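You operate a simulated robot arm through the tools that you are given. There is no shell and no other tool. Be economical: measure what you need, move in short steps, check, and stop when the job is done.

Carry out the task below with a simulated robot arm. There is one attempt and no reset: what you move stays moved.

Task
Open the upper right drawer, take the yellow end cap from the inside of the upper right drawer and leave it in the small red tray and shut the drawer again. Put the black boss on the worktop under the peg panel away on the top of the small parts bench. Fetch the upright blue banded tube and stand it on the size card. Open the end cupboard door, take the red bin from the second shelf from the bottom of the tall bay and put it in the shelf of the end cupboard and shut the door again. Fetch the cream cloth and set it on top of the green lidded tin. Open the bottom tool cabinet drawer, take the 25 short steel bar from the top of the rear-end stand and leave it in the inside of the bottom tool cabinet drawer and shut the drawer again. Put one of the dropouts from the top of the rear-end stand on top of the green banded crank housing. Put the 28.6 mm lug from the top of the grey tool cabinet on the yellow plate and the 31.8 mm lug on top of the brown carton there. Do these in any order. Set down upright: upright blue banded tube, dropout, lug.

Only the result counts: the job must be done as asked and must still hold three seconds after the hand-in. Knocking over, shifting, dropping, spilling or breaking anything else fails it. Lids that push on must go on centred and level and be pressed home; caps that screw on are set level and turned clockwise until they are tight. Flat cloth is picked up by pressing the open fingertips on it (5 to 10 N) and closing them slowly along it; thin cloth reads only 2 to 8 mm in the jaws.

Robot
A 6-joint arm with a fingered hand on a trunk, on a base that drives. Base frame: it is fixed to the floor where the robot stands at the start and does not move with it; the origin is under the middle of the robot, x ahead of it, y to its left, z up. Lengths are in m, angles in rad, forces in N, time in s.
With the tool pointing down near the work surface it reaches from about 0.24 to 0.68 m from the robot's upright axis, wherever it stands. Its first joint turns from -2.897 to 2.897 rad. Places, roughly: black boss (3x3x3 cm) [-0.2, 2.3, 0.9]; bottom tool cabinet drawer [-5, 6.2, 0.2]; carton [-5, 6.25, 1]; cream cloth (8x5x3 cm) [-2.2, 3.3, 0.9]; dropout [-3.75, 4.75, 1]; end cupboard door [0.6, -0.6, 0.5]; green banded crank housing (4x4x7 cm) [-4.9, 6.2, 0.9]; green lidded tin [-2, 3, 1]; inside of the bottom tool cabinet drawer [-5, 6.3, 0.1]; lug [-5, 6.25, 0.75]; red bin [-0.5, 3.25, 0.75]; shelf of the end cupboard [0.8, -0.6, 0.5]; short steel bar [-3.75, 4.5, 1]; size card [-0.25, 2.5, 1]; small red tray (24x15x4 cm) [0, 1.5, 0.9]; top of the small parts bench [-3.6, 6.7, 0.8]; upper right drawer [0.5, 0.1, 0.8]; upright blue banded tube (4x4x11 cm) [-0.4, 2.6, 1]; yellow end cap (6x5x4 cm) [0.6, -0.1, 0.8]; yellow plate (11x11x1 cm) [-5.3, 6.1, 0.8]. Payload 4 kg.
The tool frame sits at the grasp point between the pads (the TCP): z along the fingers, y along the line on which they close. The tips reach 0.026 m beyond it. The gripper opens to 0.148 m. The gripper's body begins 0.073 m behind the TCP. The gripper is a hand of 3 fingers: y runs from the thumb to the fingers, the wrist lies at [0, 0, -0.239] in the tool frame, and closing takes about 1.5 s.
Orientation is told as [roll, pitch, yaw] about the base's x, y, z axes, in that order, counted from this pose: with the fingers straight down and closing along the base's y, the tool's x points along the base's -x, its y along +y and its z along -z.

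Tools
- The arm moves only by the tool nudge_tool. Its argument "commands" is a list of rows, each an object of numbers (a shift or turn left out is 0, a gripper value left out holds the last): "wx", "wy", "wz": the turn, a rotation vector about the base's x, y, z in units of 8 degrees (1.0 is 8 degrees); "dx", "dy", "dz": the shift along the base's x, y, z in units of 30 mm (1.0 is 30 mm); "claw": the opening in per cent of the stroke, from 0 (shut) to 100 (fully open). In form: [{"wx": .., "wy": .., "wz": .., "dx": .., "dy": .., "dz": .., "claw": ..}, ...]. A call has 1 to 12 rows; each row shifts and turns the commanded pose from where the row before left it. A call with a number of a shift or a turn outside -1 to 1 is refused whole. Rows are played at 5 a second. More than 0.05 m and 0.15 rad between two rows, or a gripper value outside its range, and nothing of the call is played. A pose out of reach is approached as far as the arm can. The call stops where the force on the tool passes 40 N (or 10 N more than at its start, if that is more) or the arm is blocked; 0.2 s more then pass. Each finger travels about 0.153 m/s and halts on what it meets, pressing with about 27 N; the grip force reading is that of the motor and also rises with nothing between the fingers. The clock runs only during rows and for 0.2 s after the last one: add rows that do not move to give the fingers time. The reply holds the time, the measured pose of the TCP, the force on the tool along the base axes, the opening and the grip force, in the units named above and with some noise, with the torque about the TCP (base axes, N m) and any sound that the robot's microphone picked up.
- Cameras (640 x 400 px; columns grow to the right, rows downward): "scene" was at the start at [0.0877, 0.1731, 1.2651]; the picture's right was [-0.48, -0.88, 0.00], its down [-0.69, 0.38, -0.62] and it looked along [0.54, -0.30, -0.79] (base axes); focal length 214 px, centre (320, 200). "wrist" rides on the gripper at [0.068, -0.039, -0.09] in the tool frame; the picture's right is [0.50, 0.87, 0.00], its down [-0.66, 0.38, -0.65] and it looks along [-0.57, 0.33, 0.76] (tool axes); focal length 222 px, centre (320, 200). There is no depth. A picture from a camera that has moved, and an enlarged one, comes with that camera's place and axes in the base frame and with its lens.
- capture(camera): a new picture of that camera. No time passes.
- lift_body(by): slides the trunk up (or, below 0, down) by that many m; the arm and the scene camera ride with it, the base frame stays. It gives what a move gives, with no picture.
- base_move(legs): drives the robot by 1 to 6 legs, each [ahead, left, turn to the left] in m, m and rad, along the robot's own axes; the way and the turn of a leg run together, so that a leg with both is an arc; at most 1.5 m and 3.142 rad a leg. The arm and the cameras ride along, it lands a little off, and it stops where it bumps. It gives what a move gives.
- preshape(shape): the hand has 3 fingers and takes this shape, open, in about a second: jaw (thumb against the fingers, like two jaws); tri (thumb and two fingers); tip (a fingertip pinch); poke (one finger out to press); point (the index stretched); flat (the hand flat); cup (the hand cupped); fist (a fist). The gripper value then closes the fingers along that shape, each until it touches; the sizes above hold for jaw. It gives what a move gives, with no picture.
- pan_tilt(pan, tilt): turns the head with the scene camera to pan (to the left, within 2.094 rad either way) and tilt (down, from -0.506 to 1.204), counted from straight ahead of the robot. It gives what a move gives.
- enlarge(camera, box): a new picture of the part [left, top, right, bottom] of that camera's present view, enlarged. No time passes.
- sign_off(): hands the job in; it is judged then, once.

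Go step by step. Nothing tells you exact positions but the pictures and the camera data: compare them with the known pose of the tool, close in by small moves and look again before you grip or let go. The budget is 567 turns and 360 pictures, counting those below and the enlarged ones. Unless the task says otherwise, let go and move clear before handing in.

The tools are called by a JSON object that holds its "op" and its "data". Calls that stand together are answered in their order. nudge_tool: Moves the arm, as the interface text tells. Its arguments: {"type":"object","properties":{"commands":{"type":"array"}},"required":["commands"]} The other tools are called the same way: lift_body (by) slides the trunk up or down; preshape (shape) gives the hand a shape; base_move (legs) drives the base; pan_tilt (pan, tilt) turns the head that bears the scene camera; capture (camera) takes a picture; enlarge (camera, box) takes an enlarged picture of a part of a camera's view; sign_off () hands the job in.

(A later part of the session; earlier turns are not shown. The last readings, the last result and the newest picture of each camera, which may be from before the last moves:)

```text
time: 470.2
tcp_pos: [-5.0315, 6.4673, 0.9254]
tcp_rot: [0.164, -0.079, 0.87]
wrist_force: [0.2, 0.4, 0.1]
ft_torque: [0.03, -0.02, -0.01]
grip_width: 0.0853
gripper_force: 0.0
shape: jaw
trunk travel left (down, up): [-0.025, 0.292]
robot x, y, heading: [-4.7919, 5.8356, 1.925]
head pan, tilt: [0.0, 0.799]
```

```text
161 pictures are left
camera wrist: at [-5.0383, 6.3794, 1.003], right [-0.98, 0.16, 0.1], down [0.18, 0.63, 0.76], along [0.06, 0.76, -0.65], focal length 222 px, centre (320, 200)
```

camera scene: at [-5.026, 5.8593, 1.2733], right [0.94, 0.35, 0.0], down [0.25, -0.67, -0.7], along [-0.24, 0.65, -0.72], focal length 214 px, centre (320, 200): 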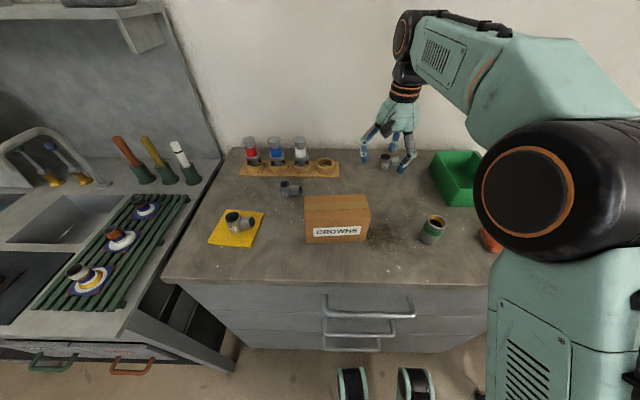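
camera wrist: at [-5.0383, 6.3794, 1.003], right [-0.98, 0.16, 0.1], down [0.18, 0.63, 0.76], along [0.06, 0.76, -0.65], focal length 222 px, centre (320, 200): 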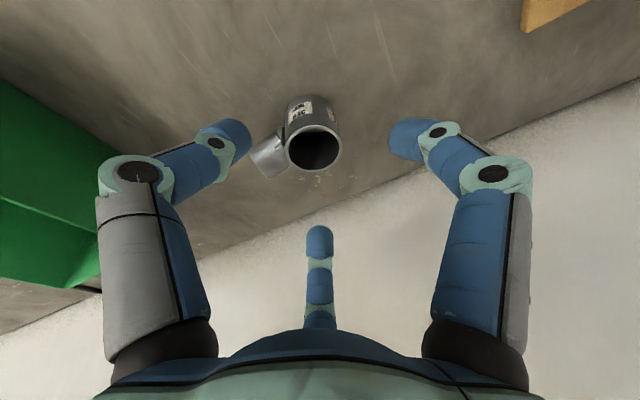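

{"op": "nudge_tool", "data": {"commands": [{"dz": -0.6}, {"dz": -0.6}, {"dz": -0.45, "dy": 0.05}, {}]}}

{"op": "capture", "data": {"camera": "wrist"}}

```text
time: 471.2
tcp_pos: [-5.0304, 6.4707, 0.8776]
tcp_rot: [0.164, -0.081, 0.868]
wrist_force: [-0.3, 0.4, 0.1]
ft_torque: [0.0, -0.01, -0.02]
grip_width: 0.0853
gripper_force: 0.1
shape: jaw
trunk travel left (down, up): [-0.025, 0.292]
robot x, y, heading: [-4.7961, 5.8365, 1.931]
head pan, tilt: [0.0, 0.799]
```

```text
160 pictures are left
camera wrist: at [-5.0368, 6.3813, 0.9546], right [-0.98, 0.16, 0.1], down [0.18, 0.63, 0.76], along [0.06, 0.76, -0.65], focal length 222 px, centre (320, 200)
```

wrist: 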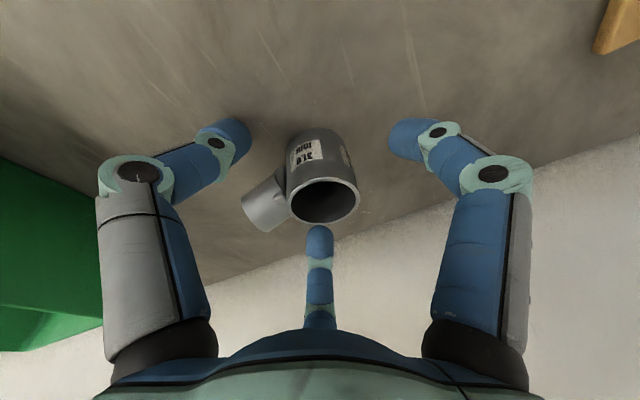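

{"op": "nudge_tool", "data": {"commands": [{"claw": 42}, {"claw": 32}, {"claw": 24}, {"claw": 14}, {}, {}, {}, {"dz": 0.3}, {"dz": 0.7}, {"dz": 0.8}, {}]}}

{"op": "capture", "data": {"camera": "wrist"}}

```text
time: 473.6
tcp_pos: [-5.0308, 6.4698, 0.9307]
tcp_rot: [0.165, -0.078, 0.869]
wrist_force: [-0.7, -1.2, -1.4]
ft_torque: [-0.02, 0.02, -0.02]
grip_width: 0.0345
gripper_force: 26.8
shape: jaw
trunk travel left (down, up): [-0.025, 0.292]
robot x, y, heading: [-4.7938, 5.8363, 1.929]
head pan, tilt: [0.0, 0.799]
```

```text
159 pictures are left
camera wrist: at [-5.0375, 6.3812, 1.0081], right [-0.98, 0.16, 0.1], down [0.18, 0.63, 0.76], along [0.06, 0.76, -0.65], focal length 222 px, centre (320, 200)
```

wrist: 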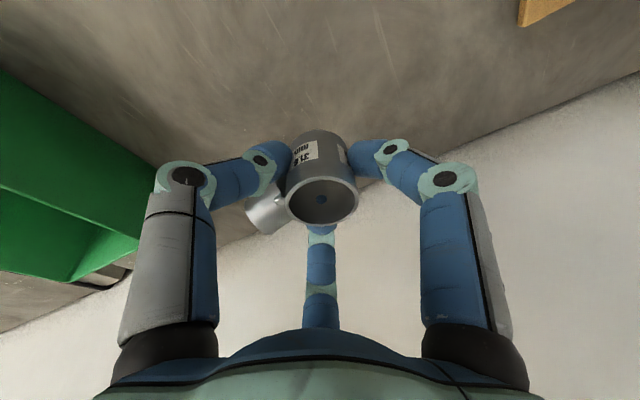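

{"op": "enlarge", "data": {"camera": "scene", "box": [340, 100, 440, 190]}}

```text
4.44 times, centred on (390, 145) of scene
camera zoom: at [-5.026, 5.8594, 1.2733], right [0.94, 0.35, 0.0], down [0.25, -0.67, -0.7], along [-0.24, 0.65, -0.72], focal length 953 px, centre (9, 444)
```

zoom: 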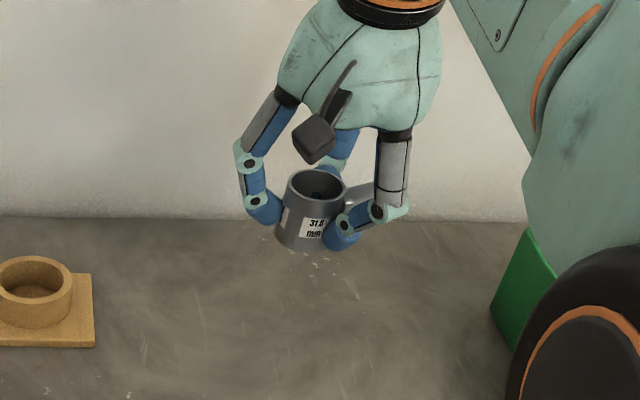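

{"op": "nudge_tool", "data": {"commands": [{"dy": -0.95, "dz": 0.3}, {"dy": -0.95, "dz": 0.5}, {"dy": -0.95, "dz": 0.7}, {"dy": -0.95, "dz": 0.7}, {"dy": -0.95, "dz": 0.7, "wx": -0.7, "wy": -0.26}, {"dy": -0.9, "dx": -0.4}, {"dy": -0.9, "dx": -0.5}, {"dy": -0.9, "dx": -0.5}, {"dy": -0.9, "dx": -0.5}, {}]}}

{"op": "capture", "data": {"camera": "wrist"}}

{"op": "enlarge", "data": {"camera": "scene", "box": [270, 100, 430, 260]}}

```text
time: 475.8
tcp_pos: [-5.0865, 6.2213, 1.0187]
tcp_rot: [0.073, -0.029, 0.875]
wrist_force: [-0.8, 0.1, -0.1]
ft_torque: [0.02, -0.01, 0.0]
grip_width: 0.0342
gripper_force: 27.4
shape: jaw
trunk travel left (down, up): [-0.025, 0.292]
robot x, y, heading: [-4.7918, 5.8367, 1.932]
head pan, tilt: [0.0, 0.799]
```

```text
157 pictures are left
camera wrist: at [-5.0963, 6.1402, 1.1037], right [-0.98, 0.17, 0.05], down [0.16, 0.7, 0.7], along [0.08, 0.7, -0.71], focal length 222 px, centre (320, 200)
```

wrist: 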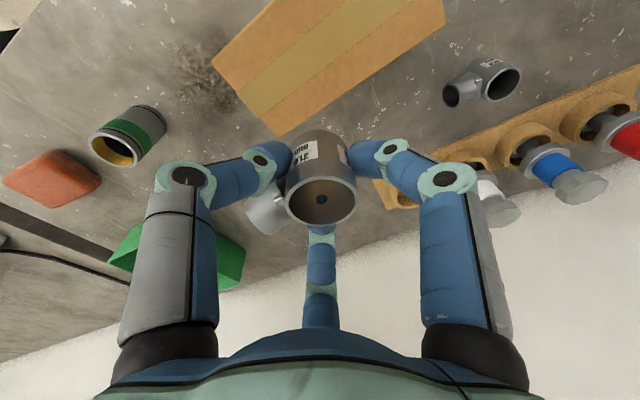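

```text
2.50 times, centred on (350, 180) of scene
camera zoom: at [-5.026, 5.8594, 1.2733], right [0.94, 0.35, 0.0], down [0.25, -0.67, -0.7], along [-0.24, 0.65, -0.72], focal length 536 px, centre (245, 250)
```

zoom: 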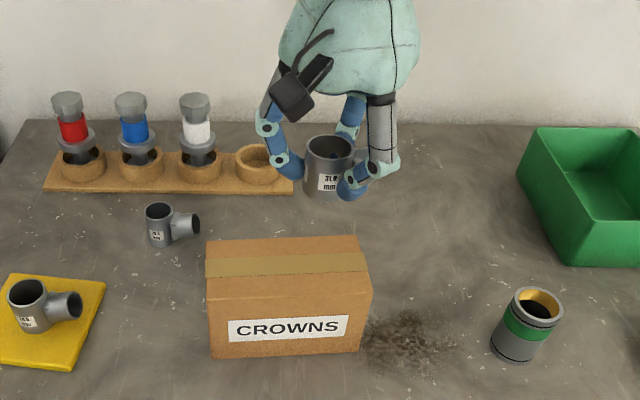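

{"op": "nudge_tool", "data": {"commands": [{"dx": -0.43, "dy": -0.88}, {"dx": -0.43, "dy": -0.88}, {"dz": -0.6}, {"dz": -0.5}, {"dz": -0.2}, {}]}}

{"op": "capture", "data": {"camera": "wrist"}}

{"op": "enlarge", "data": {"camera": "scene", "box": [270, 120, 410, 260]}}

```text
time: 477.2
tcp_pos: [-5.1145, 6.1684, 0.9797]
tcp_rot: [0.073, -0.029, 0.874]
wrist_force: [0.6, -0.2, -1.2]
ft_torque: [0.01, 0.0, -0.03]
grip_width: 0.0343
gripper_force: 27.1
shape: jaw
trunk travel left (down, up): [-0.025, 0.292]
robot x, y, heading: [-4.7969, 5.834, 1.93]
head pan, tilt: [0.0, 0.799]
```

```text
155 pictures are left
camera wrist: at [-5.1236, 6.0869, 1.0636], right [-0.98, 0.17, 0.05], down [0.15, 0.7, 0.7], along [0.08, 0.7, -0.71], focal length 222 px, centre (320, 200)
```

wrist: 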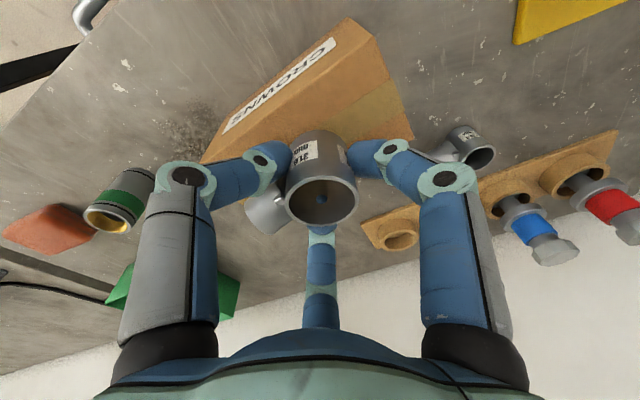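

```text
2.86 times, centred on (340, 190) of scene
camera zoom: at [-5.026, 5.8594, 1.2733], right [0.94, 0.35, 0.0], down [0.25, -0.67, -0.7], along [-0.24, 0.65, -0.72], focal length 613 px, centre (263, 229)
```

zoom: 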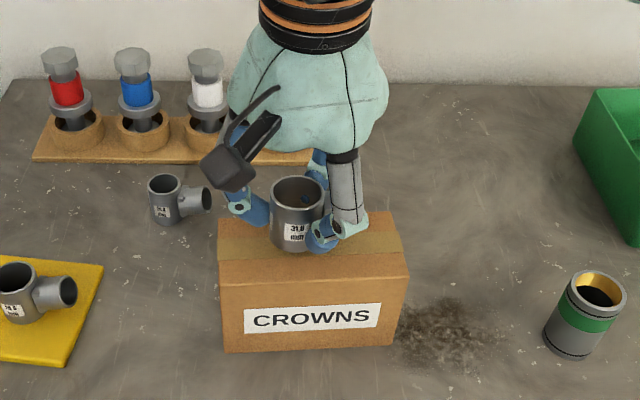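

{"op": "nudge_tool", "data": {"commands": [{"dz": -0.25}, {"dz": -0.15}, {"dz": -0.1}, {}]}}

```text
time: 478.2
tcp_pos: [-5.1136, 6.1688, 0.965]
tcp_rot: [0.079, -0.029, 0.874]
wrist_force: [-0.7, 1.1, 20.5]
ft_torque: [0.05, 0.04, -0.01]
grip_width: 0.0347
gripper_force: 27.5
shape: jaw
trunk travel left (down, up): [-0.025, 0.292]
robot x, y, heading: [-4.7958, 5.8353, 1.923]
head pan, tilt: [0.0, 0.799]
```

{"op": "nudge_tool", "data": {"commands": [{"dz": 0.04}, {"claw": 26}, {"claw": 30}, {"claw": 36}, {"claw": 46}, {"claw": 55}, {}, {"dz": 0.6}, {"dz": 1}, {"dz": 1}, {"dz": 0.8}]}}

{"op": "enlarge", "data": {"camera": "scene", "box": [270, 120, 410, 260]}}

```text
time: 480.6
tcp_pos: [-5.1141, 6.1665, 1.0661]
tcp_rot: [0.075, -0.029, 0.874]
wrist_force: [-0.6, 0.2, 0.0]
ft_torque: [0.01, -0.01, -0.01]
grip_width: 0.0808
gripper_force: 0.0
shape: jaw
trunk travel left (down, up): [-0.025, 0.292]
robot x, y, heading: [-4.7949, 5.8413, 1.929]
head pan, tilt: [0.0, 0.799]
```

```text
2.86 times, centred on (340, 190) of scene
camera zoom: at [-5.026, 5.8593, 1.2733], right [0.94, 0.35, 0.0], down [0.25, -0.67, -0.7], along [-0.24, 0.65, -0.72], focal length 613 px, centre (263, 229)
```

zoom: 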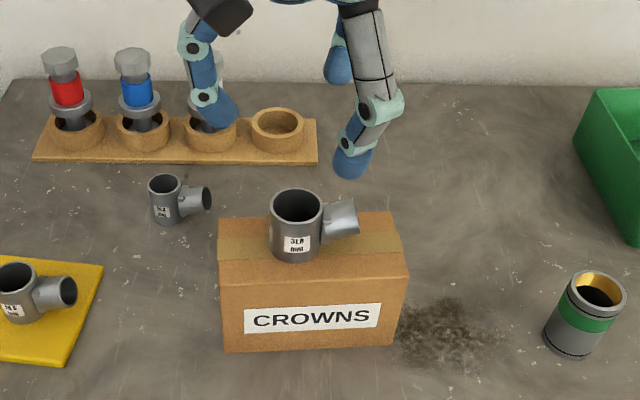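

31.8 lug stands on the carton. Next I drive around to the long side of the rear-end stand for the dropout and bar.

{"op": "nudge_tool", "data": {"commands": [{"dx": 0.35, "dy": -0.93, "wx": -0.55, "wy": -0.2}, {"dx": 0.35, "dy": -0.93}, {"dx": 0.35, "dy": -0.93}, {}]}}

{"op": "base_move", "data": {"legs": [[-0.3, 0, 0], [-0.3, 0.32, 0], [-0.8, 0, 0], [0, 0, -1.571]]}}

{"op": "pan_tilt", "data": {"pan": 0, "tilt": 0.7}}

{"op": "capture", "data": {"camera": "scene"}}

```text
time: 481.6
tcp_pos: [-5.0846, 6.0839, 1.0678]
tcp_rot: [0.004, 0.012, 0.876]
wrist_force: [-0.2, 0.4, 0.0]
ft_torque: [-0.02, 0.03, -0.01]
grip_width: 0.0809
gripper_force: 0.0
shape: jaw
trunk travel left (down, up): [-0.025, 0.292]
robot x, y, heading: [-4.7946, 5.8355, 1.928]
head pan, tilt: [0.0, 0.799]
```

```text
time: 494.4
tcp_pos: [-4.3552, 4.701, 1.0671]
tcp_rot: [0.003, 0.012, -0.703]
wrist_force: [-1.0, 0.5, 0.2]
ft_torque: [0.02, 0.02, -0.01]
grip_width: 0.0812
gripper_force: 0.0
shape: jaw
trunk travel left (down, up): [-0.025, 0.292]
robot x, y, heading: [-4.6072, 4.4137, 0.346]
head pan, tilt: [0.0, 0.799]
```

```text
time: 495.1
tcp_pos: [-4.3561, 4.7021, 1.0669]
tcp_rot: [0.003, 0.012, -0.704]
wrist_force: [-0.3, -0.1, 0.4]
ft_torque: [-0.01, -0.03, 0.03]
grip_width: 0.0808
gripper_force: 0.1
shape: jaw
trunk travel left (down, up): [-0.025, 0.292]
robot x, y, heading: [-4.6031, 4.4158, 0.344]
head pan, tilt: [0.0, 0.7]
```

```text
152 pictures are left
camera scene: at [-4.5757, 4.6471, 1.2815], right [0.34, -0.94, 0.0], down [-0.61, -0.22, -0.76], along [0.72, 0.26, -0.64], focal length 214 px, centre (320, 200)
```

scene: 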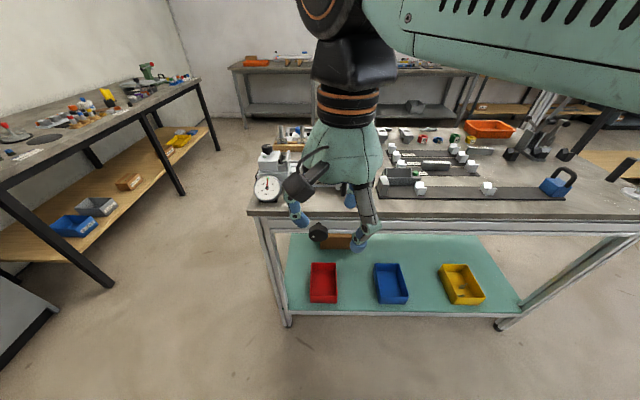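

{"op": "nudge_tool", "data": {"commands": [{"dx": 0.2, "dy": -0.95}, {"dx": 0.2, "dy": -0.95}, {"dx": 0.2, "dy": -0.95}, {"dx": 0.2, "dy": -0.95}, {"dx": 0.2, "dy": -0.95}, {"dx": 0.2, "dy": -0.95}, {"dx": 0.2, "dy": -0.95}, {"dx": 0.2, "dy": -0.95}, {"dx": 0.2, "dy": -0.95}, {"dx": 0.2, "dy": -0.95}, {"dx": 0.1, "dy": -0.95}, {}]}}

{"op": "enlarge", "data": {"camera": "scene", "box": [240, 100, 560, 220]}}

```text
time: 497.7
tcp_pos: [-4.2927, 4.387, 1.0678]
tcp_rot: [0.004, 0.012, -0.705]
wrist_force: [-0.3, -0.8, -0.2]
ft_torque: [-0.01, -0.01, -0.01]
grip_width: 0.0807
gripper_force: 0.1
shape: jaw
trunk travel left (down, up): [-0.025, 0.292]
robot x, y, heading: [-4.6053, 4.4105, 0.347]
head pan, tilt: [0.0, 0.7]
```

```text
2.00 times, centred on (400, 160) of scene
camera zoom: at [-4.5757, 4.6471, 1.2815], right [0.34, -0.94, 0.0], down [-0.61, -0.22, -0.76], along [0.72, 0.26, -0.64], focal length 429 px, centre (160, 280)
```

zoom: 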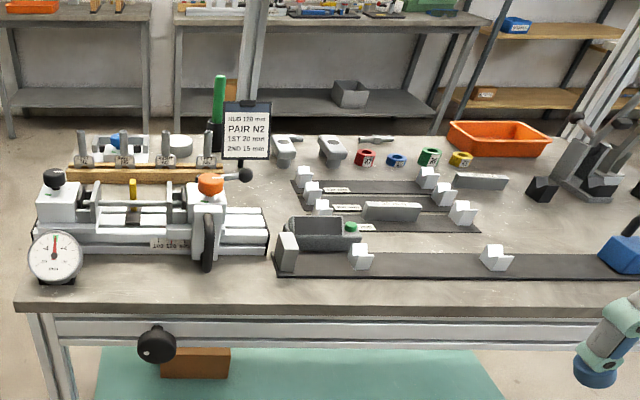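

{"op": "enlarge", "data": {"camera": "scene", "box": [365, 158, 495, 225]}}

{"op": "enlarge", "data": {"camera": "scene", "box": [260, 120, 460, 180]}}

```text
4.92 times, centred on (430, 192) of scene
camera zoom: at [-4.5757, 4.6471, 1.2815], right [0.34, -0.94, 0.0], down [-0.61, -0.22, -0.76], along [0.72, 0.26, -0.64], focal length 1056 px, centre (-222, 242)
```

zoom: 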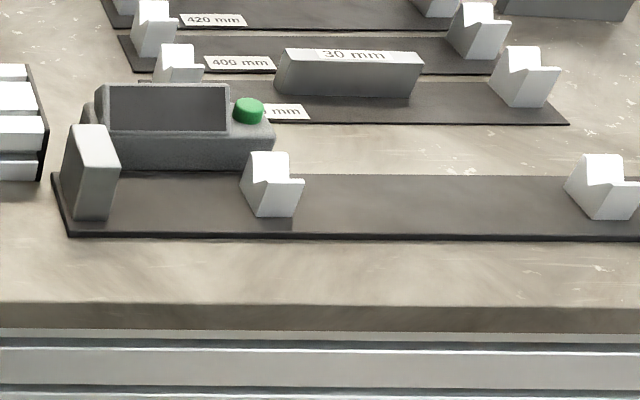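

```text
3.20 times, centred on (360, 150) of scene
camera zoom: at [-4.5757, 4.6471, 1.2815], right [0.34, -0.94, 0.0], down [-0.61, -0.22, -0.76], along [0.72, 0.26, -0.64], focal length 686 px, centre (192, 360)
```

zoom: 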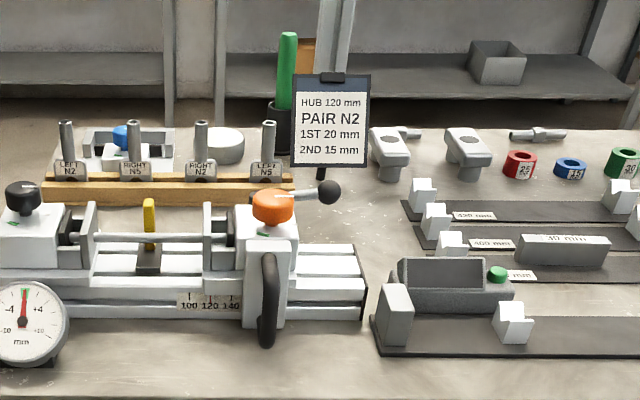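

{"op": "enlarge", "data": {"camera": "scene", "box": [440, 160, 520, 210]}}

{"op": "enlarge", "data": {"camera": "scene", "box": [268, 148, 358, 188]}}

```text
8.00 times, centred on (480, 185) of scene
camera zoom: at [-4.5757, 4.6471, 1.2815], right [0.34, -0.94, 0.0], down [-0.61, -0.22, -0.76], along [0.72, 0.26, -0.64], focal length 1716 px, centre (-960, 320)
```

zoom: 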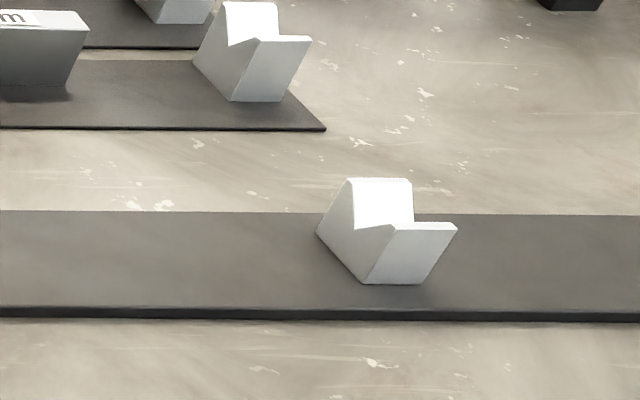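

```text
7.11 times, centred on (313, 168) of scene
camera zoom: at [-4.5757, 4.6471, 1.2815], right [0.34, -0.94, 0.0], down [-0.61, -0.22, -0.76], along [0.72, 0.26, -0.64], focal length 1525 px, centre (370, 428)
```

zoom: 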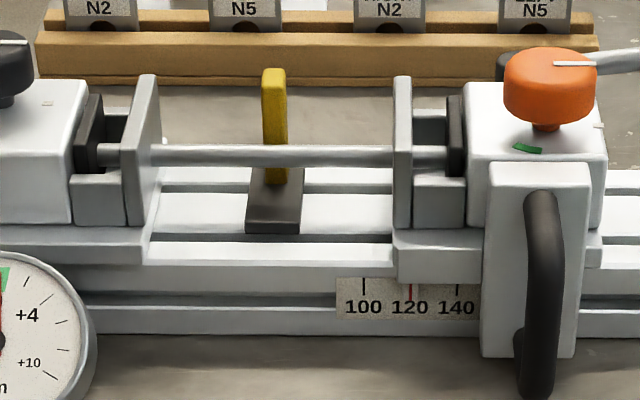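

{"op": "enlarge", "data": {"camera": "scene", "box": [390, 130, 510, 185]}}

{"op": "enlarge", "data": {"camera": "scene", "box": [260, 105, 360, 165]}}

```text
5.33 times, centred on (450, 158) of scene
camera zoom: at [-4.5757, 4.6471, 1.2815], right [0.34, -0.94, 0.0], down [-0.61, -0.22, -0.76], along [0.72, 0.26, -0.64], focal length 1144 px, centre (-373, 427)
```

zoom: 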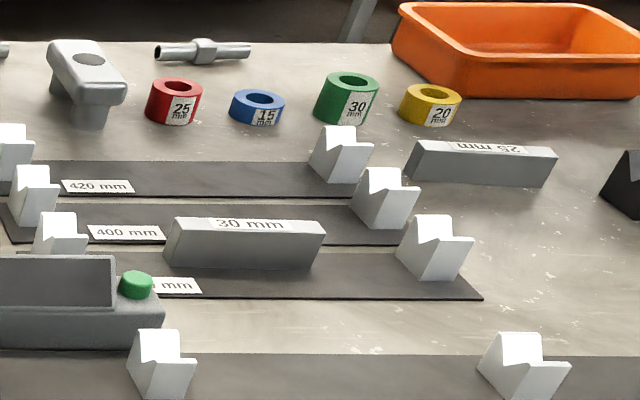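

```text
6.40 times, centred on (310, 135) of scene
camera zoom: at [-4.5757, 4.6471, 1.2815], right [0.34, -0.94, 0.0], down [-0.61, -0.22, -0.76], along [0.72, 0.26, -0.64], focal length 1373 px, centre (384, 616)
```

zoom: 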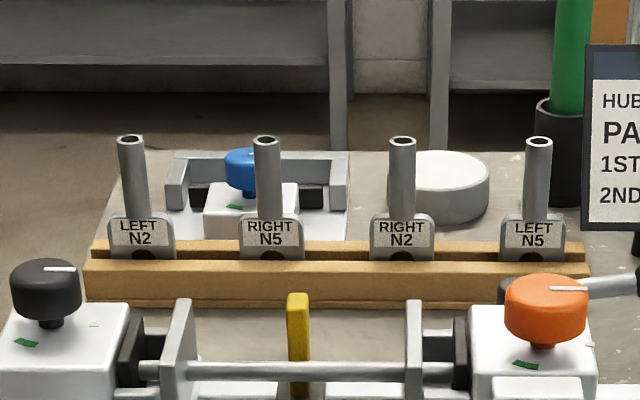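

The 25 mm bar is the far one by the orange tray; four dropouts stand in the wooden rail. I'll take the LEFT N2 dropout at the stand's end, approaching from that end.

{"op": "base_move", "data": {"legs": [[0, 0.95, 0.01], [0, 0, -1.571], [0, 0.85, 0]]}}

{"op": "pan_tilt", "data": {"pan": 0, "tilt": 0.7}}

{"op": "capture", "data": {"camera": "scene"}}

{"op": "capture", "data": {"camera": "wrist"}}

```text
time: 517.9
tcp_pos: [-4.1507, 5.2941, 1.0663]
tcp_rot: [0.002, 0.011, -2.272]
wrist_force: [-0.4, 0.3, -0.5]
ft_torque: [0.01, 0.0, -0.02]
grip_width: 0.081
gripper_force: 0.1
shape: jaw
trunk travel left (down, up): [-0.025, 0.292]
robot x, y, heading: [-4.1303, 5.6078, -1.224]
head pan, tilt: [0.0, 0.7]
```

```text
time: 518.5
tcp_pos: [-4.1506, 5.2938, 1.0683]
tcp_rot: [0.003, 0.012, -2.272]
wrist_force: [0.8, -0.3, -0.3]
ft_torque: [0.0, -0.03, 0.0]
grip_width: 0.0809
gripper_force: 0.0
shape: jaw
trunk travel left (down, up): [-0.025, 0.292]
robot x, y, heading: [-4.1279, 5.605, -1.22]
head pan, tilt: [0.0, 0.7]
```

```text
144 pictures are left
camera scene: at [-3.8905, 5.5795, 1.2815], right [-0.94, -0.34, 0.0], down [-0.22, 0.6, -0.76], along [0.26, -0.72, -0.64], focal length 214 px, centre (320, 200)
```

scene: 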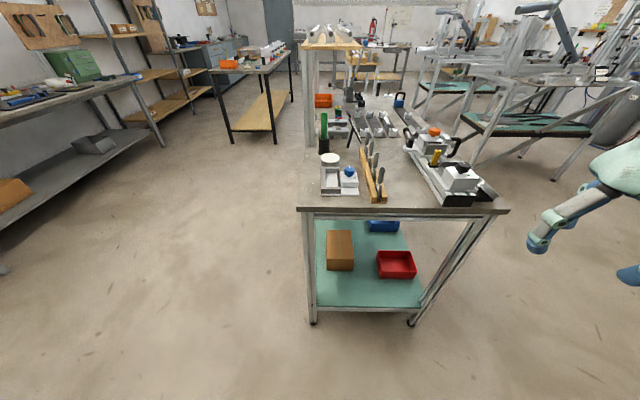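

```text
143 pictures are left
camera wrist: at [-4.1376, 5.3719, 1.1584], right [0.98, -0.18, 0.01], down [-0.14, -0.75, 0.65], along [-0.11, -0.64, -0.76], focal length 222 px, centre (320, 200)
```

wrist: 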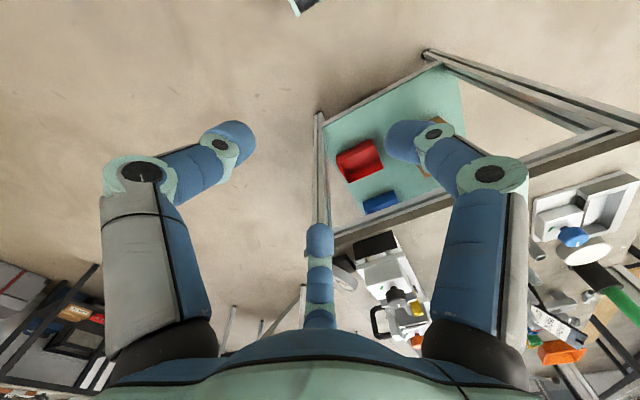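

{"op": "enlarge", "data": {"camera": "scene", "box": [300, 120, 440, 220]}}

```text
4.00 times, centred on (370, 170) of scene
camera zoom: at [-3.8905, 5.5795, 1.2815], right [-0.94, -0.34, 0.0], down [-0.22, 0.6, -0.76], along [0.26, -0.72, -0.64], focal length 858 px, centre (120, 320)
```

zoom: 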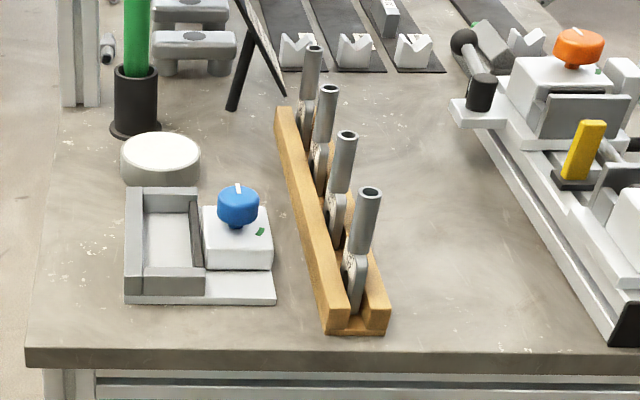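

{"op": "base_move", "data": {"legs": [[0.13, 0.02, 0.006]]}}

{"op": "nudge_tool", "data": {"commands": [{"dx": 0.94, "dy": 0.35, "claw": 40}, {"dx": 0.94, "dy": 0.35}, {"dx": 0.94, "dy": 0.35}, {"dx": 0.94, "dy": 0.35}, {"dx": 0.94, "dy": 0.35}, {"dx": 0.3, "dy": -0.8}, {"dx": 0.3, "dy": -0.8}, {"dx": 0.3, "dy": -0.8}, {"dx": 0.3, "dy": -0.8}, {}]}}

{"op": "capture", "data": {"camera": "wrist"}}

{"op": "capture", "data": {"camera": "scene"}}

```text
time: 519.8
tcp_pos: [-4.0847, 5.1779, 1.0675]
tcp_rot: [0.001, 0.013, -2.268]
wrist_force: [0.2, 0.4, 1.0]
ft_torque: [0.01, 0.0, -0.03]
grip_width: 0.0811
gripper_force: 0.1
shape: jaw
trunk travel left (down, up): [-0.025, 0.292]
robot x, y, heading: [-4.0613, 5.4941, -1.214]
head pan, tilt: [0.0, 0.7]
```

```text
time: 522.0
tcp_pos: [-3.9102, 5.1345, 1.0671]
tcp_rot: [0.004, 0.013, -2.267]
wrist_force: [0.2, -0.4, 0.4]
ft_torque: [0.0, 0.02, -0.03]
grip_width: 0.0597
gripper_force: 0.1
shape: jaw
trunk travel left (down, up): [-0.025, 0.292]
robot x, y, heading: [-4.0614, 5.4888, -1.214]
head pan, tilt: [0.0, 0.7]
```

```text
141 pictures are left
camera wrist: at [-3.8969, 5.2132, 1.1581], right [0.99, -0.17, 0.01], down [-0.14, -0.75, 0.65], along [-0.1, -0.64, -0.76], focal length 222 px, centre (320, 200)
```

wrist: 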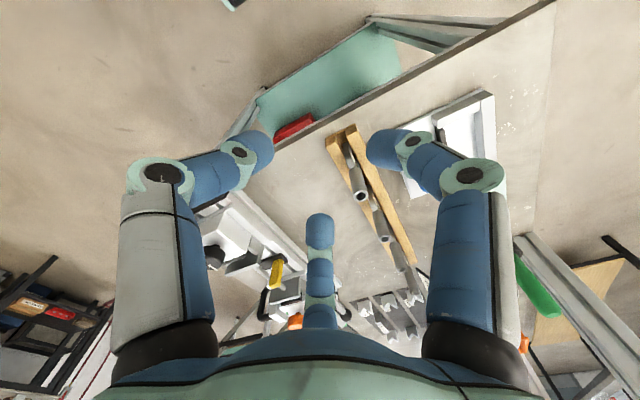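

```text
140 pictures are left
camera scene: at [-3.8267, 5.465, 1.2816], right [-0.94, -0.35, 0.0], down [-0.22, 0.6, -0.77], along [0.27, -0.72, -0.64], focal length 214 px, centre (320, 200)
```

scene: 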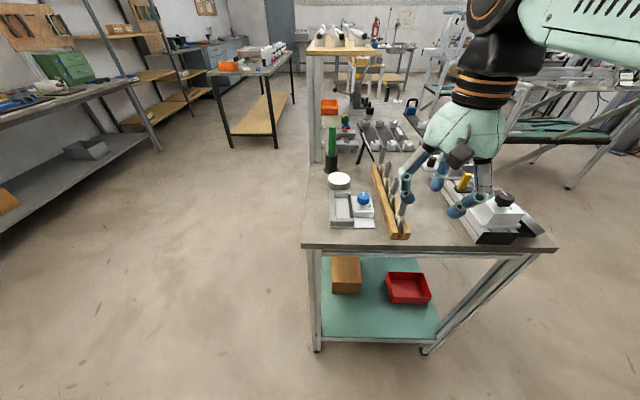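

{"op": "nudge_tool", "data": {"commands": [{"dx": 0.37, "dy": -0.89}, {"dx": 0.37, "dy": -0.89}, {"dx": 0.37, "dy": -0.89}, {"dz": -0.9}, {}]}}

{"op": "capture", "data": {"camera": "wrist"}}

{"op": "enlarge", "data": {"camera": "scene", "box": [350, 120, 470, 250]}}

```text
time: 523.2
tcp_pos: [-3.8763, 5.0546, 1.0389]
tcp_rot: [0.005, 0.011, -2.266]
wrist_force: [0.5, 0.0, -0.1]
ft_torque: [-0.01, 0.0, 0.01]
grip_width: 0.0598
gripper_force: 0.0
shape: jaw
trunk travel left (down, up): [-0.025, 0.292]
robot x, y, heading: [-4.0596, 5.4906, -1.217]
head pan, tilt: [0.0, 0.7]
```

```text
139 pictures are left
camera wrist: at [-3.8625, 5.1321, 1.1304], right [0.99, -0.17, 0.01], down [-0.14, -0.75, 0.65], along [-0.1, -0.64, -0.76], focal length 222 px, centre (320, 200)
```

wrist: 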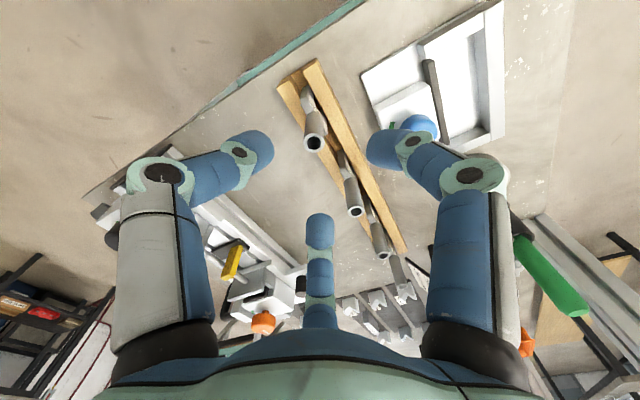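

```text
3.08 times, centred on (410, 185) of scene
camera zoom: at [-3.8267, 5.465, 1.2816], right [-0.94, -0.35, 0.0], down [-0.22, 0.6, -0.76], along [0.27, -0.72, -0.64], focal length 660 px, centre (43, 246)
```

zoom: 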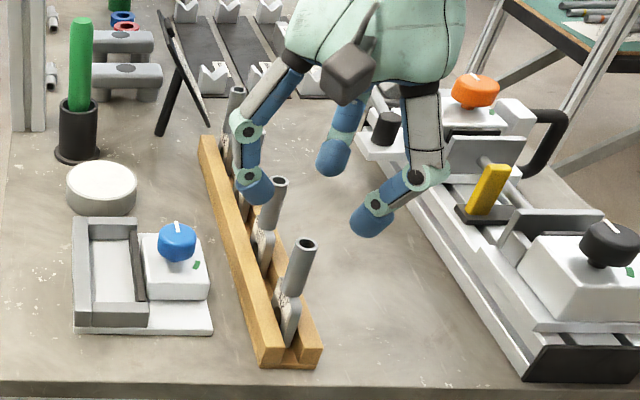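

{"op": "nudge_tool", "data": {"commands": [{"dy": 0.3, "dz": -0.5}, {"dz": -0.9}, {"dz": -0.9}, {"dz": -0.2}, {}]}}

{"op": "capture", "data": {"camera": "wrist"}}

{"op": "enlarge", "data": {"camera": "scene", "box": [350, 120, 470, 250]}}

```text
time: 524.4
tcp_pos: [-3.874, 5.063, 0.9648]
tcp_rot: [0.002, 0.011, -2.268]
wrist_force: [0.1, -0.1, -0.1]
ft_torque: [-0.02, -0.01, -0.04]
grip_width: 0.0593
gripper_force: 0.1
shape: jaw
trunk travel left (down, up): [-0.025, 0.292]
robot x, y, heading: [-4.0586, 5.487, -1.22]
head pan, tilt: [0.0, 0.7]
```

```text
137 pictures are left
camera wrist: at [-3.862, 5.1408, 1.0552], right [0.99, -0.17, 0.01], down [-0.14, -0.75, 0.65], along [-0.1, -0.64, -0.76], focal length 222 px, centre (320, 200)
```

wrist: 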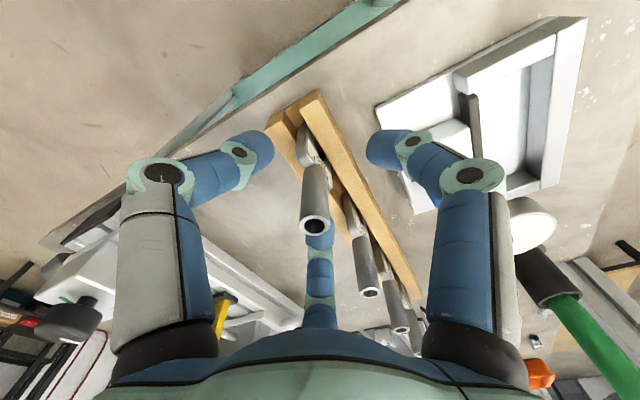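

```text
3.08 times, centred on (410, 185) of scene
camera zoom: at [-3.8267, 5.465, 1.2815], right [-0.94, -0.35, 0.0], down [-0.22, 0.6, -0.76], along [0.27, -0.72, -0.64], focal length 660 px, centre (43, 246)
```

zoom: 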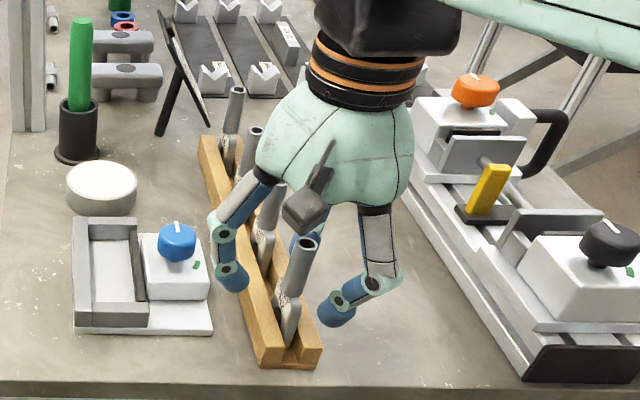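

{"op": "nudge_tool", "data": {"commands": [{"claw": 28}, {"claw": 18}, {"claw": 10}, {"claw": 2}, {}, {}, {}, {}]}}

{"op": "enlarge", "data": {"camera": "scene", "box": [350, 120, 470, 250]}}

```text
time: 526.2
tcp_pos: [-3.8754, 5.0628, 0.9654]
tcp_rot: [0.004, 0.011, -2.268]
wrist_force: [0.1, -0.1, 0.0]
ft_torque: [0.0, 0.02, -0.03]
grip_width: 0.0107
gripper_force: 26.9
shape: jaw
trunk travel left (down, up): [-0.025, 0.292]
robot x, y, heading: [-4.0606, 5.4942, -1.218]
head pan, tilt: [0.0, 0.7]
```

```text
3.08 times, centred on (410, 185) of scene
camera zoom: at [-3.8267, 5.4649, 1.2815], right [-0.94, -0.35, 0.0], down [-0.22, 0.6, -0.76], along [0.27, -0.72, -0.64], focal length 660 px, centre (43, 246)
```

zoom: 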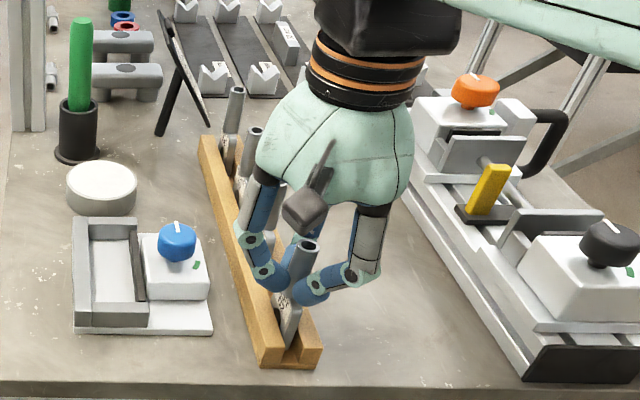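

Gripped the tube end. I lift it straight out of the rail.

{"op": "nudge_tool", "data": {"commands": [{"dz": 0.3}, {"dz": 0.6}, {"dz": 0.9}, {"dz": 0.9}, {"dz": 0.9}, {"dz": 0.9}, {}]}}

{"op": "enlarge", "data": {"camera": "scene", "box": [350, 90, 470, 220]}}

{"op": "capture", "data": {"camera": "wrist"}}

```text
time: 527.8
tcp_pos: [-3.877, 5.0624, 1.1015]
tcp_rot: [0.003, 0.013, -2.268]
wrist_force: [0.6, -0.4, 0.0]
ft_torque: [-0.01, -0.03, -0.01]
grip_width: 0.0108
gripper_force: 27.1
shape: jaw
trunk travel left (down, up): [-0.025, 0.292]
robot x, y, heading: [-4.0623, 5.4922, -1.216]
head pan, tilt: [0.0, 0.7]
```

```text
3.08 times, centred on (410, 155) of scene
camera zoom: at [-3.8267, 5.465, 1.2815], right [-0.94, -0.35, 0.0], down [-0.22, 0.6, -0.76], along [0.27, -0.72, -0.64], focal length 660 px, centre (43, 338)
```

zoom: 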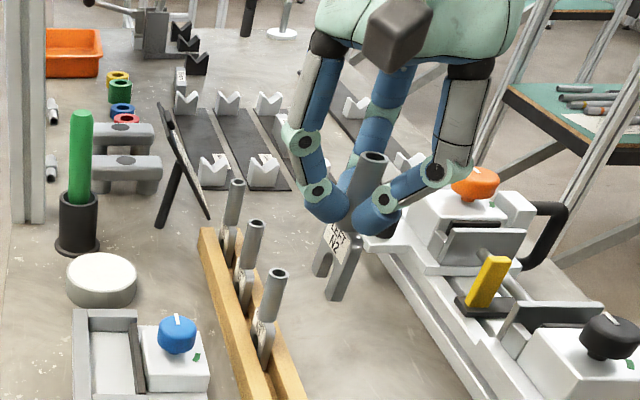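

```text
133 pictures are left
camera wrist: at [-3.864, 5.1402, 1.1928], right [0.99, -0.17, 0.01], down [-0.14, -0.75, 0.65], along [-0.1, -0.64, -0.76], focal length 222 px, centre (320, 200)
```

wrist: 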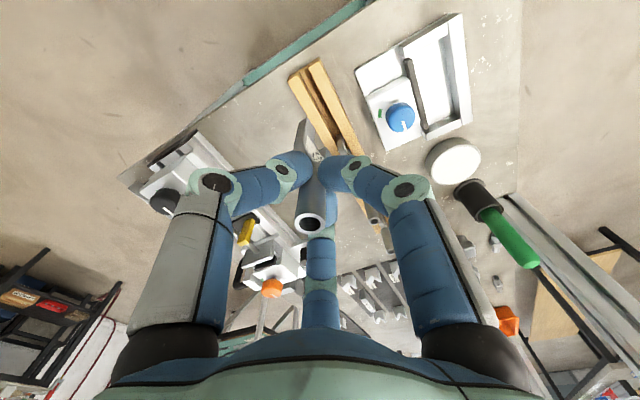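

LEFT N2 dropout is out. I drive over to the cabinet and turn to face it.

{"op": "base_move", "data": {"legs": [[-0.12, 0, 0], [0, -0.5, 0], [0, 0, 1.5708], [0, 0, 1.5708], [0.28, 0, 0]]}}

{"op": "capture", "data": {"camera": "scene"}}

{"op": "capture", "data": {"camera": "wrist"}}

```text
time: 542.7
tcp_pos: [-4.8548, 6.1123, 1.1021]
tcp_rot: [0.003, 0.013, 0.887]
wrist_force: [-0.5, 0.2, -0.9]
ft_torque: [0.0, 0.05, 0.0]
grip_width: 0.0104
gripper_force: 27.5
shape: jaw
trunk travel left (down, up): [-0.025, 0.292]
robot x, y, heading: [-4.6648, 5.6855, 1.943]
head pan, tilt: [0.0, 0.7]
```

```text
132 pictures are left
camera scene: at [-4.8971, 5.7097, 1.2815], right [0.93, 0.36, 0.0], down [0.23, -0.6, -0.76], along [-0.27, 0.71, -0.64], focal length 214 px, centre (320, 200)
```

scene: 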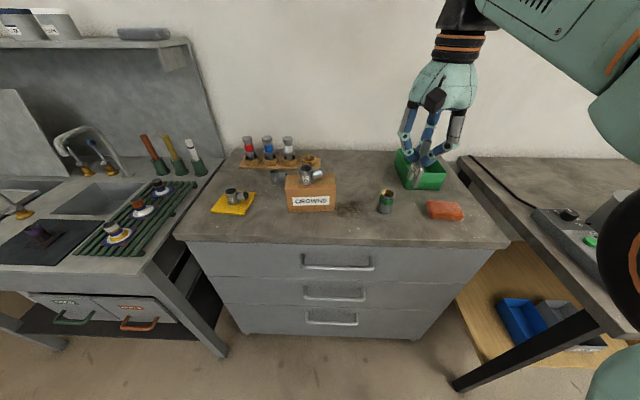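

```text
131 pictures are left
camera wrist: at [-4.8646, 6.0389, 1.1925], right [-0.99, 0.16, 0.01], down [0.13, 0.75, 0.65], along [0.1, 0.64, -0.76], focal length 222 px, centre (320, 200)
```

wrist: 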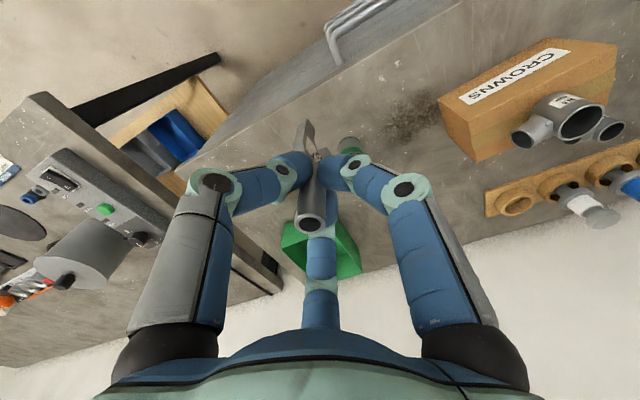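

{"op": "enlarge", "data": {"camera": "scene", "box": [340, 170, 460, 240]}}

```text
5.33 times, centred on (400, 205) of scene
camera zoom: at [-4.8971, 5.7097, 1.2815], right [0.93, 0.36, 0.0], down [0.23, -0.6, -0.76], along [-0.27, 0.71, -0.64], focal length 1144 px, centre (-107, 173)
```

zoom: 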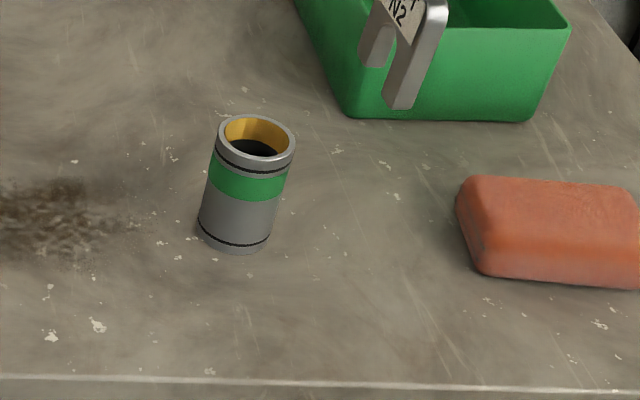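

{"op": "nudge_tool", "data": {"commands": [{"dx": -0.36, "dy": 0.88}, {"dx": -0.36, "dy": 0.88}, {"dx": -0.36, "dy": 0.88}, {"dx": -0.36, "dy": 0.88}, {"dz": -1}, {"dz": -0.9}, {"dz": -0.8}, {}]}}

{"op": "enlarge", "data": {"camera": "scene", "box": [350, 150, 430, 220]}}

{"op": "enlarge", "data": {"camera": "wrist", "box": [270, 90, 370, 190]}}

```text
time: 544.5
tcp_pos: [-4.8851, 6.1872, 0.9952]
tcp_rot: [0.004, 0.013, 0.888]
wrist_force: [0.6, 0.1, -1.0]
ft_torque: [-0.01, 0.01, 0.02]
grip_width: 0.0103
gripper_force: 27.2
shape: jaw
out of reach, approached as far as the arm can: row 3, 4
trunk travel left (down, up): [-0.025, 0.292]
robot x, y, heading: [-4.6637, 5.6867, 1.933]
head pan, tilt: [0.0, 0.7]
```

```text
5.71 times, centred on (390, 185) of scene
camera zoom: at [-4.897, 5.7093, 1.2815], right [0.93, 0.36, 0.0], down [0.23, -0.6, -0.76], along [-0.27, 0.71, -0.64], focal length 1226 px, centre (-80, 286)
```

zoom: 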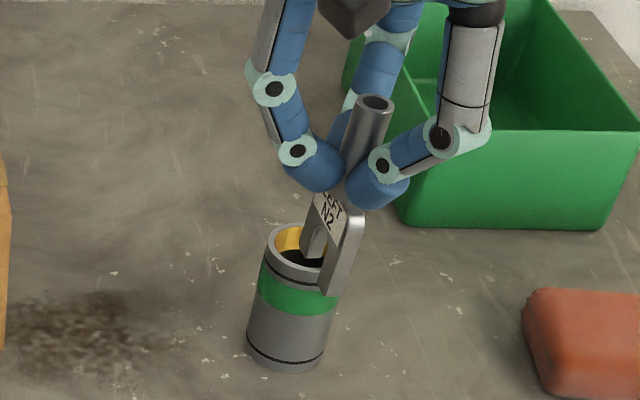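

```text
4.00 times, centred on (320, 140) of wrist
camera zoom: at [-4.8956, 6.1131, 1.0866], right [-0.99, 0.16, 0.01], down [0.13, 0.75, 0.65], along [0.1, 0.64, -0.76], focal length 888 px, centre (320, 440)
```

zoom: 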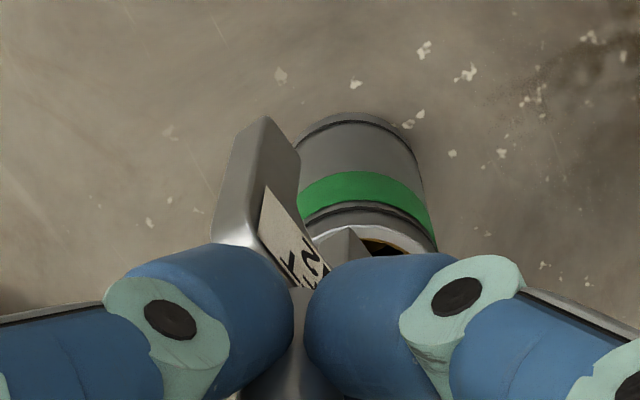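

{"op": "nudge_tool", "data": {"commands": [{"dx": -0.2, "dy": 0.55}, {"dx": -0.2, "dy": 0.5}, {}]}}

{"op": "enlarge", "data": {"camera": "scene", "box": [350, 150, 430, 220]}}

{"op": "enlarge", "data": {"camera": "wrist", "box": [270, 90, 370, 190]}}

```text
time: 545.3
tcp_pos: [-4.8956, 6.2196, 0.996]
tcp_rot: [0.003, 0.012, 0.887]
wrist_force: [-0.8, 0.0, -0.7]
ft_torque: [-0.05, 0.0, -0.03]
grip_width: 0.0103
gripper_force: 26.8
shape: jaw
trunk travel left (down, up): [-0.025, 0.292]
robot x, y, heading: [-4.6655, 5.6864, 1.937]
head pan, tilt: [0.0, 0.7]
```

```text
5.71 times, centred on (390, 185) of scene
camera zoom: at [-4.897, 5.7093, 1.2816], right [0.93, 0.36, 0.0], down [0.23, -0.6, -0.76], along [-0.27, 0.71, -0.64], focal length 1226 px, centre (-80, 286)
```

zoom: 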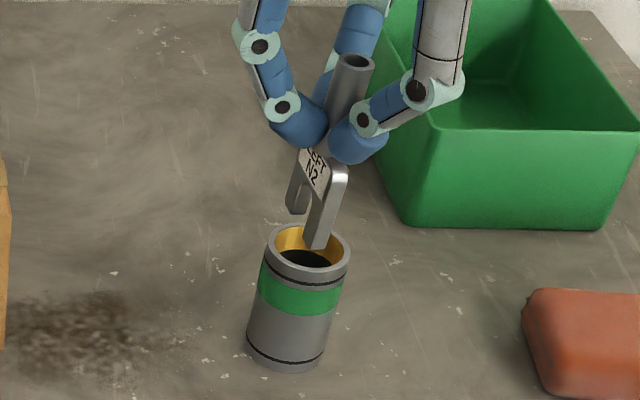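

```text
4.00 times, centred on (320, 140) of wrist
camera zoom: at [-4.9067, 6.1451, 1.0871], right [-0.99, 0.16, 0.01], down [0.13, 0.75, 0.65], along [0.1, 0.64, -0.76], focal length 888 px, centre (320, 440)
```

zoom: 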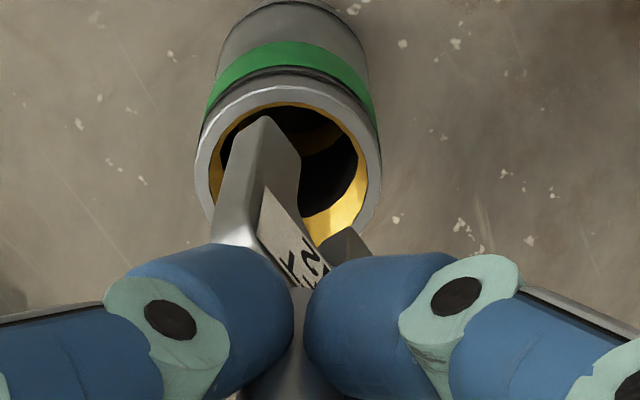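

{"op": "nudge_tool", "data": {"commands": [{"dx": -0.1, "dy": -0.04, "dz": -0.3}, {"dz": -0.2}, {}]}}

{"op": "enlarge", "data": {"camera": "wrist", "box": [270, 90, 370, 190]}}

{"op": "enlarge", "data": {"camera": "scene", "box": [350, 160, 420, 220]}}

```text
time: 546.1
tcp_pos: [-4.8989, 6.2166, 0.9832]
tcp_rot: [0.007, 0.009, 0.886]
wrist_force: [-2.5, 2.1, 29.3]
ft_torque: [0.13, -0.01, 0.01]
grip_width: 0.0111
gripper_force: 27.1
shape: jaw
trunk travel left (down, up): [-0.025, 0.292]
robot x, y, heading: [-4.6646, 5.6862, 1.939]
head pan, tilt: [0.0, 0.7]
```

```text
4.00 times, centred on (320, 140) of wrist
camera zoom: at [-4.9091, 6.1421, 1.0738], right [-0.99, 0.16, 0.01], down [0.13, 0.75, 0.65], along [0.1, 0.64, -0.76], focal length 888 px, centre (320, 440)
```

zoom: 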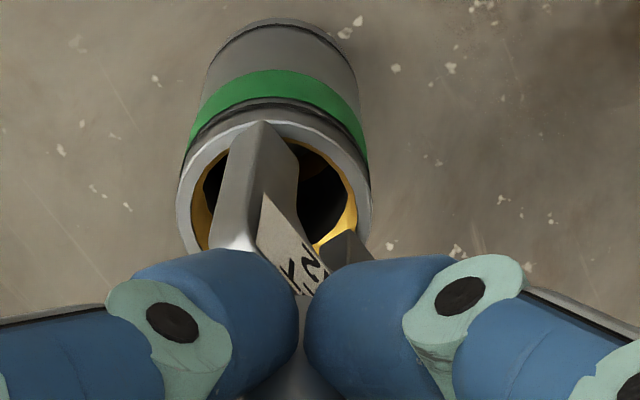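

```text
6.67 times, centred on (385, 190) of scene
camera zoom: at [-4.8964, 5.7075, 1.2818], right [0.93, 0.36, 0.0], down [0.23, -0.6, -0.77], along [-0.27, 0.71, -0.64], focal length 1430 px, centre (-113, 267)
```

zoom: 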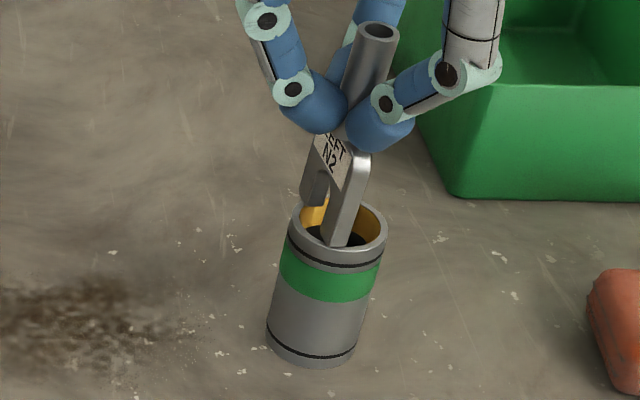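

{"op": "nudge_tool", "data": {"commands": [{"dz": 0.15}, {"dy": 0.06, "dx": -0.02}, {"dz": -0.1}, {}, {}]}}

```text
time: 547.3
tcp_pos: [-4.8993, 6.2187, 0.9833]
tcp_rot: [0.005, 0.011, 0.886]
wrist_force: [0.4, -1.8, 13.6]
ft_torque: [0.01, -0.08, -0.03]
grip_width: 0.0109
gripper_force: 26.9
shape: jaw
trunk travel left (down, up): [-0.025, 0.292]
robot x, y, heading: [-4.6628, 5.6847, 1.935]
head pan, tilt: [0.0, 0.7]
```

{"op": "nudge_tool", "data": {"commands": [{"dz": 0.03}, {"claw": 8}, {"claw": 10}, {"claw": 12}, {"claw": 15}, {"claw": 19}, {"claw": 24}, {}, {}]}}

{"op": "enlarge", "data": {"camera": "scene", "box": [350, 150, 430, 220]}}

```text
time: 549.3
tcp_pos: [-4.9001, 6.2202, 0.9843]
tcp_rot: [0.002, 0.012, 0.887]
wrist_force: [1.3, -1.0, -0.3]
ft_torque: [0.0, 0.01, -0.01]
grip_width: 0.035
gripper_force: 0.0
shape: jaw
trunk travel left (down, up): [-0.025, 0.292]
robot x, y, heading: [-4.6676, 5.6877, 1.939]
head pan, tilt: [0.0, 0.7]
```

```text
5.71 times, centred on (390, 185) of scene
camera zoom: at [-4.897, 5.7093, 1.2815], right [0.93, 0.36, 0.0], down [0.23, -0.6, -0.76], along [-0.27, 0.71, -0.64], focal length 1226 px, centre (-80, 286)
```

zoom: 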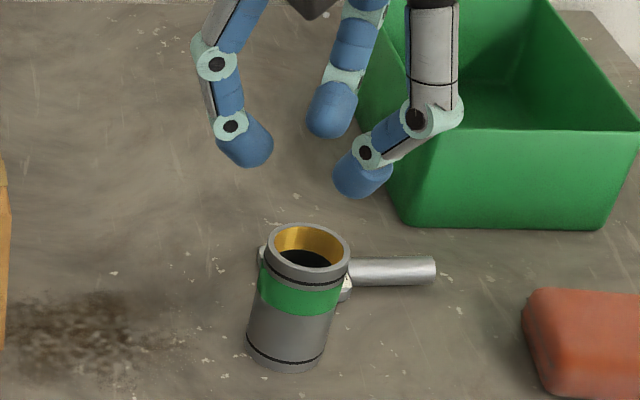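

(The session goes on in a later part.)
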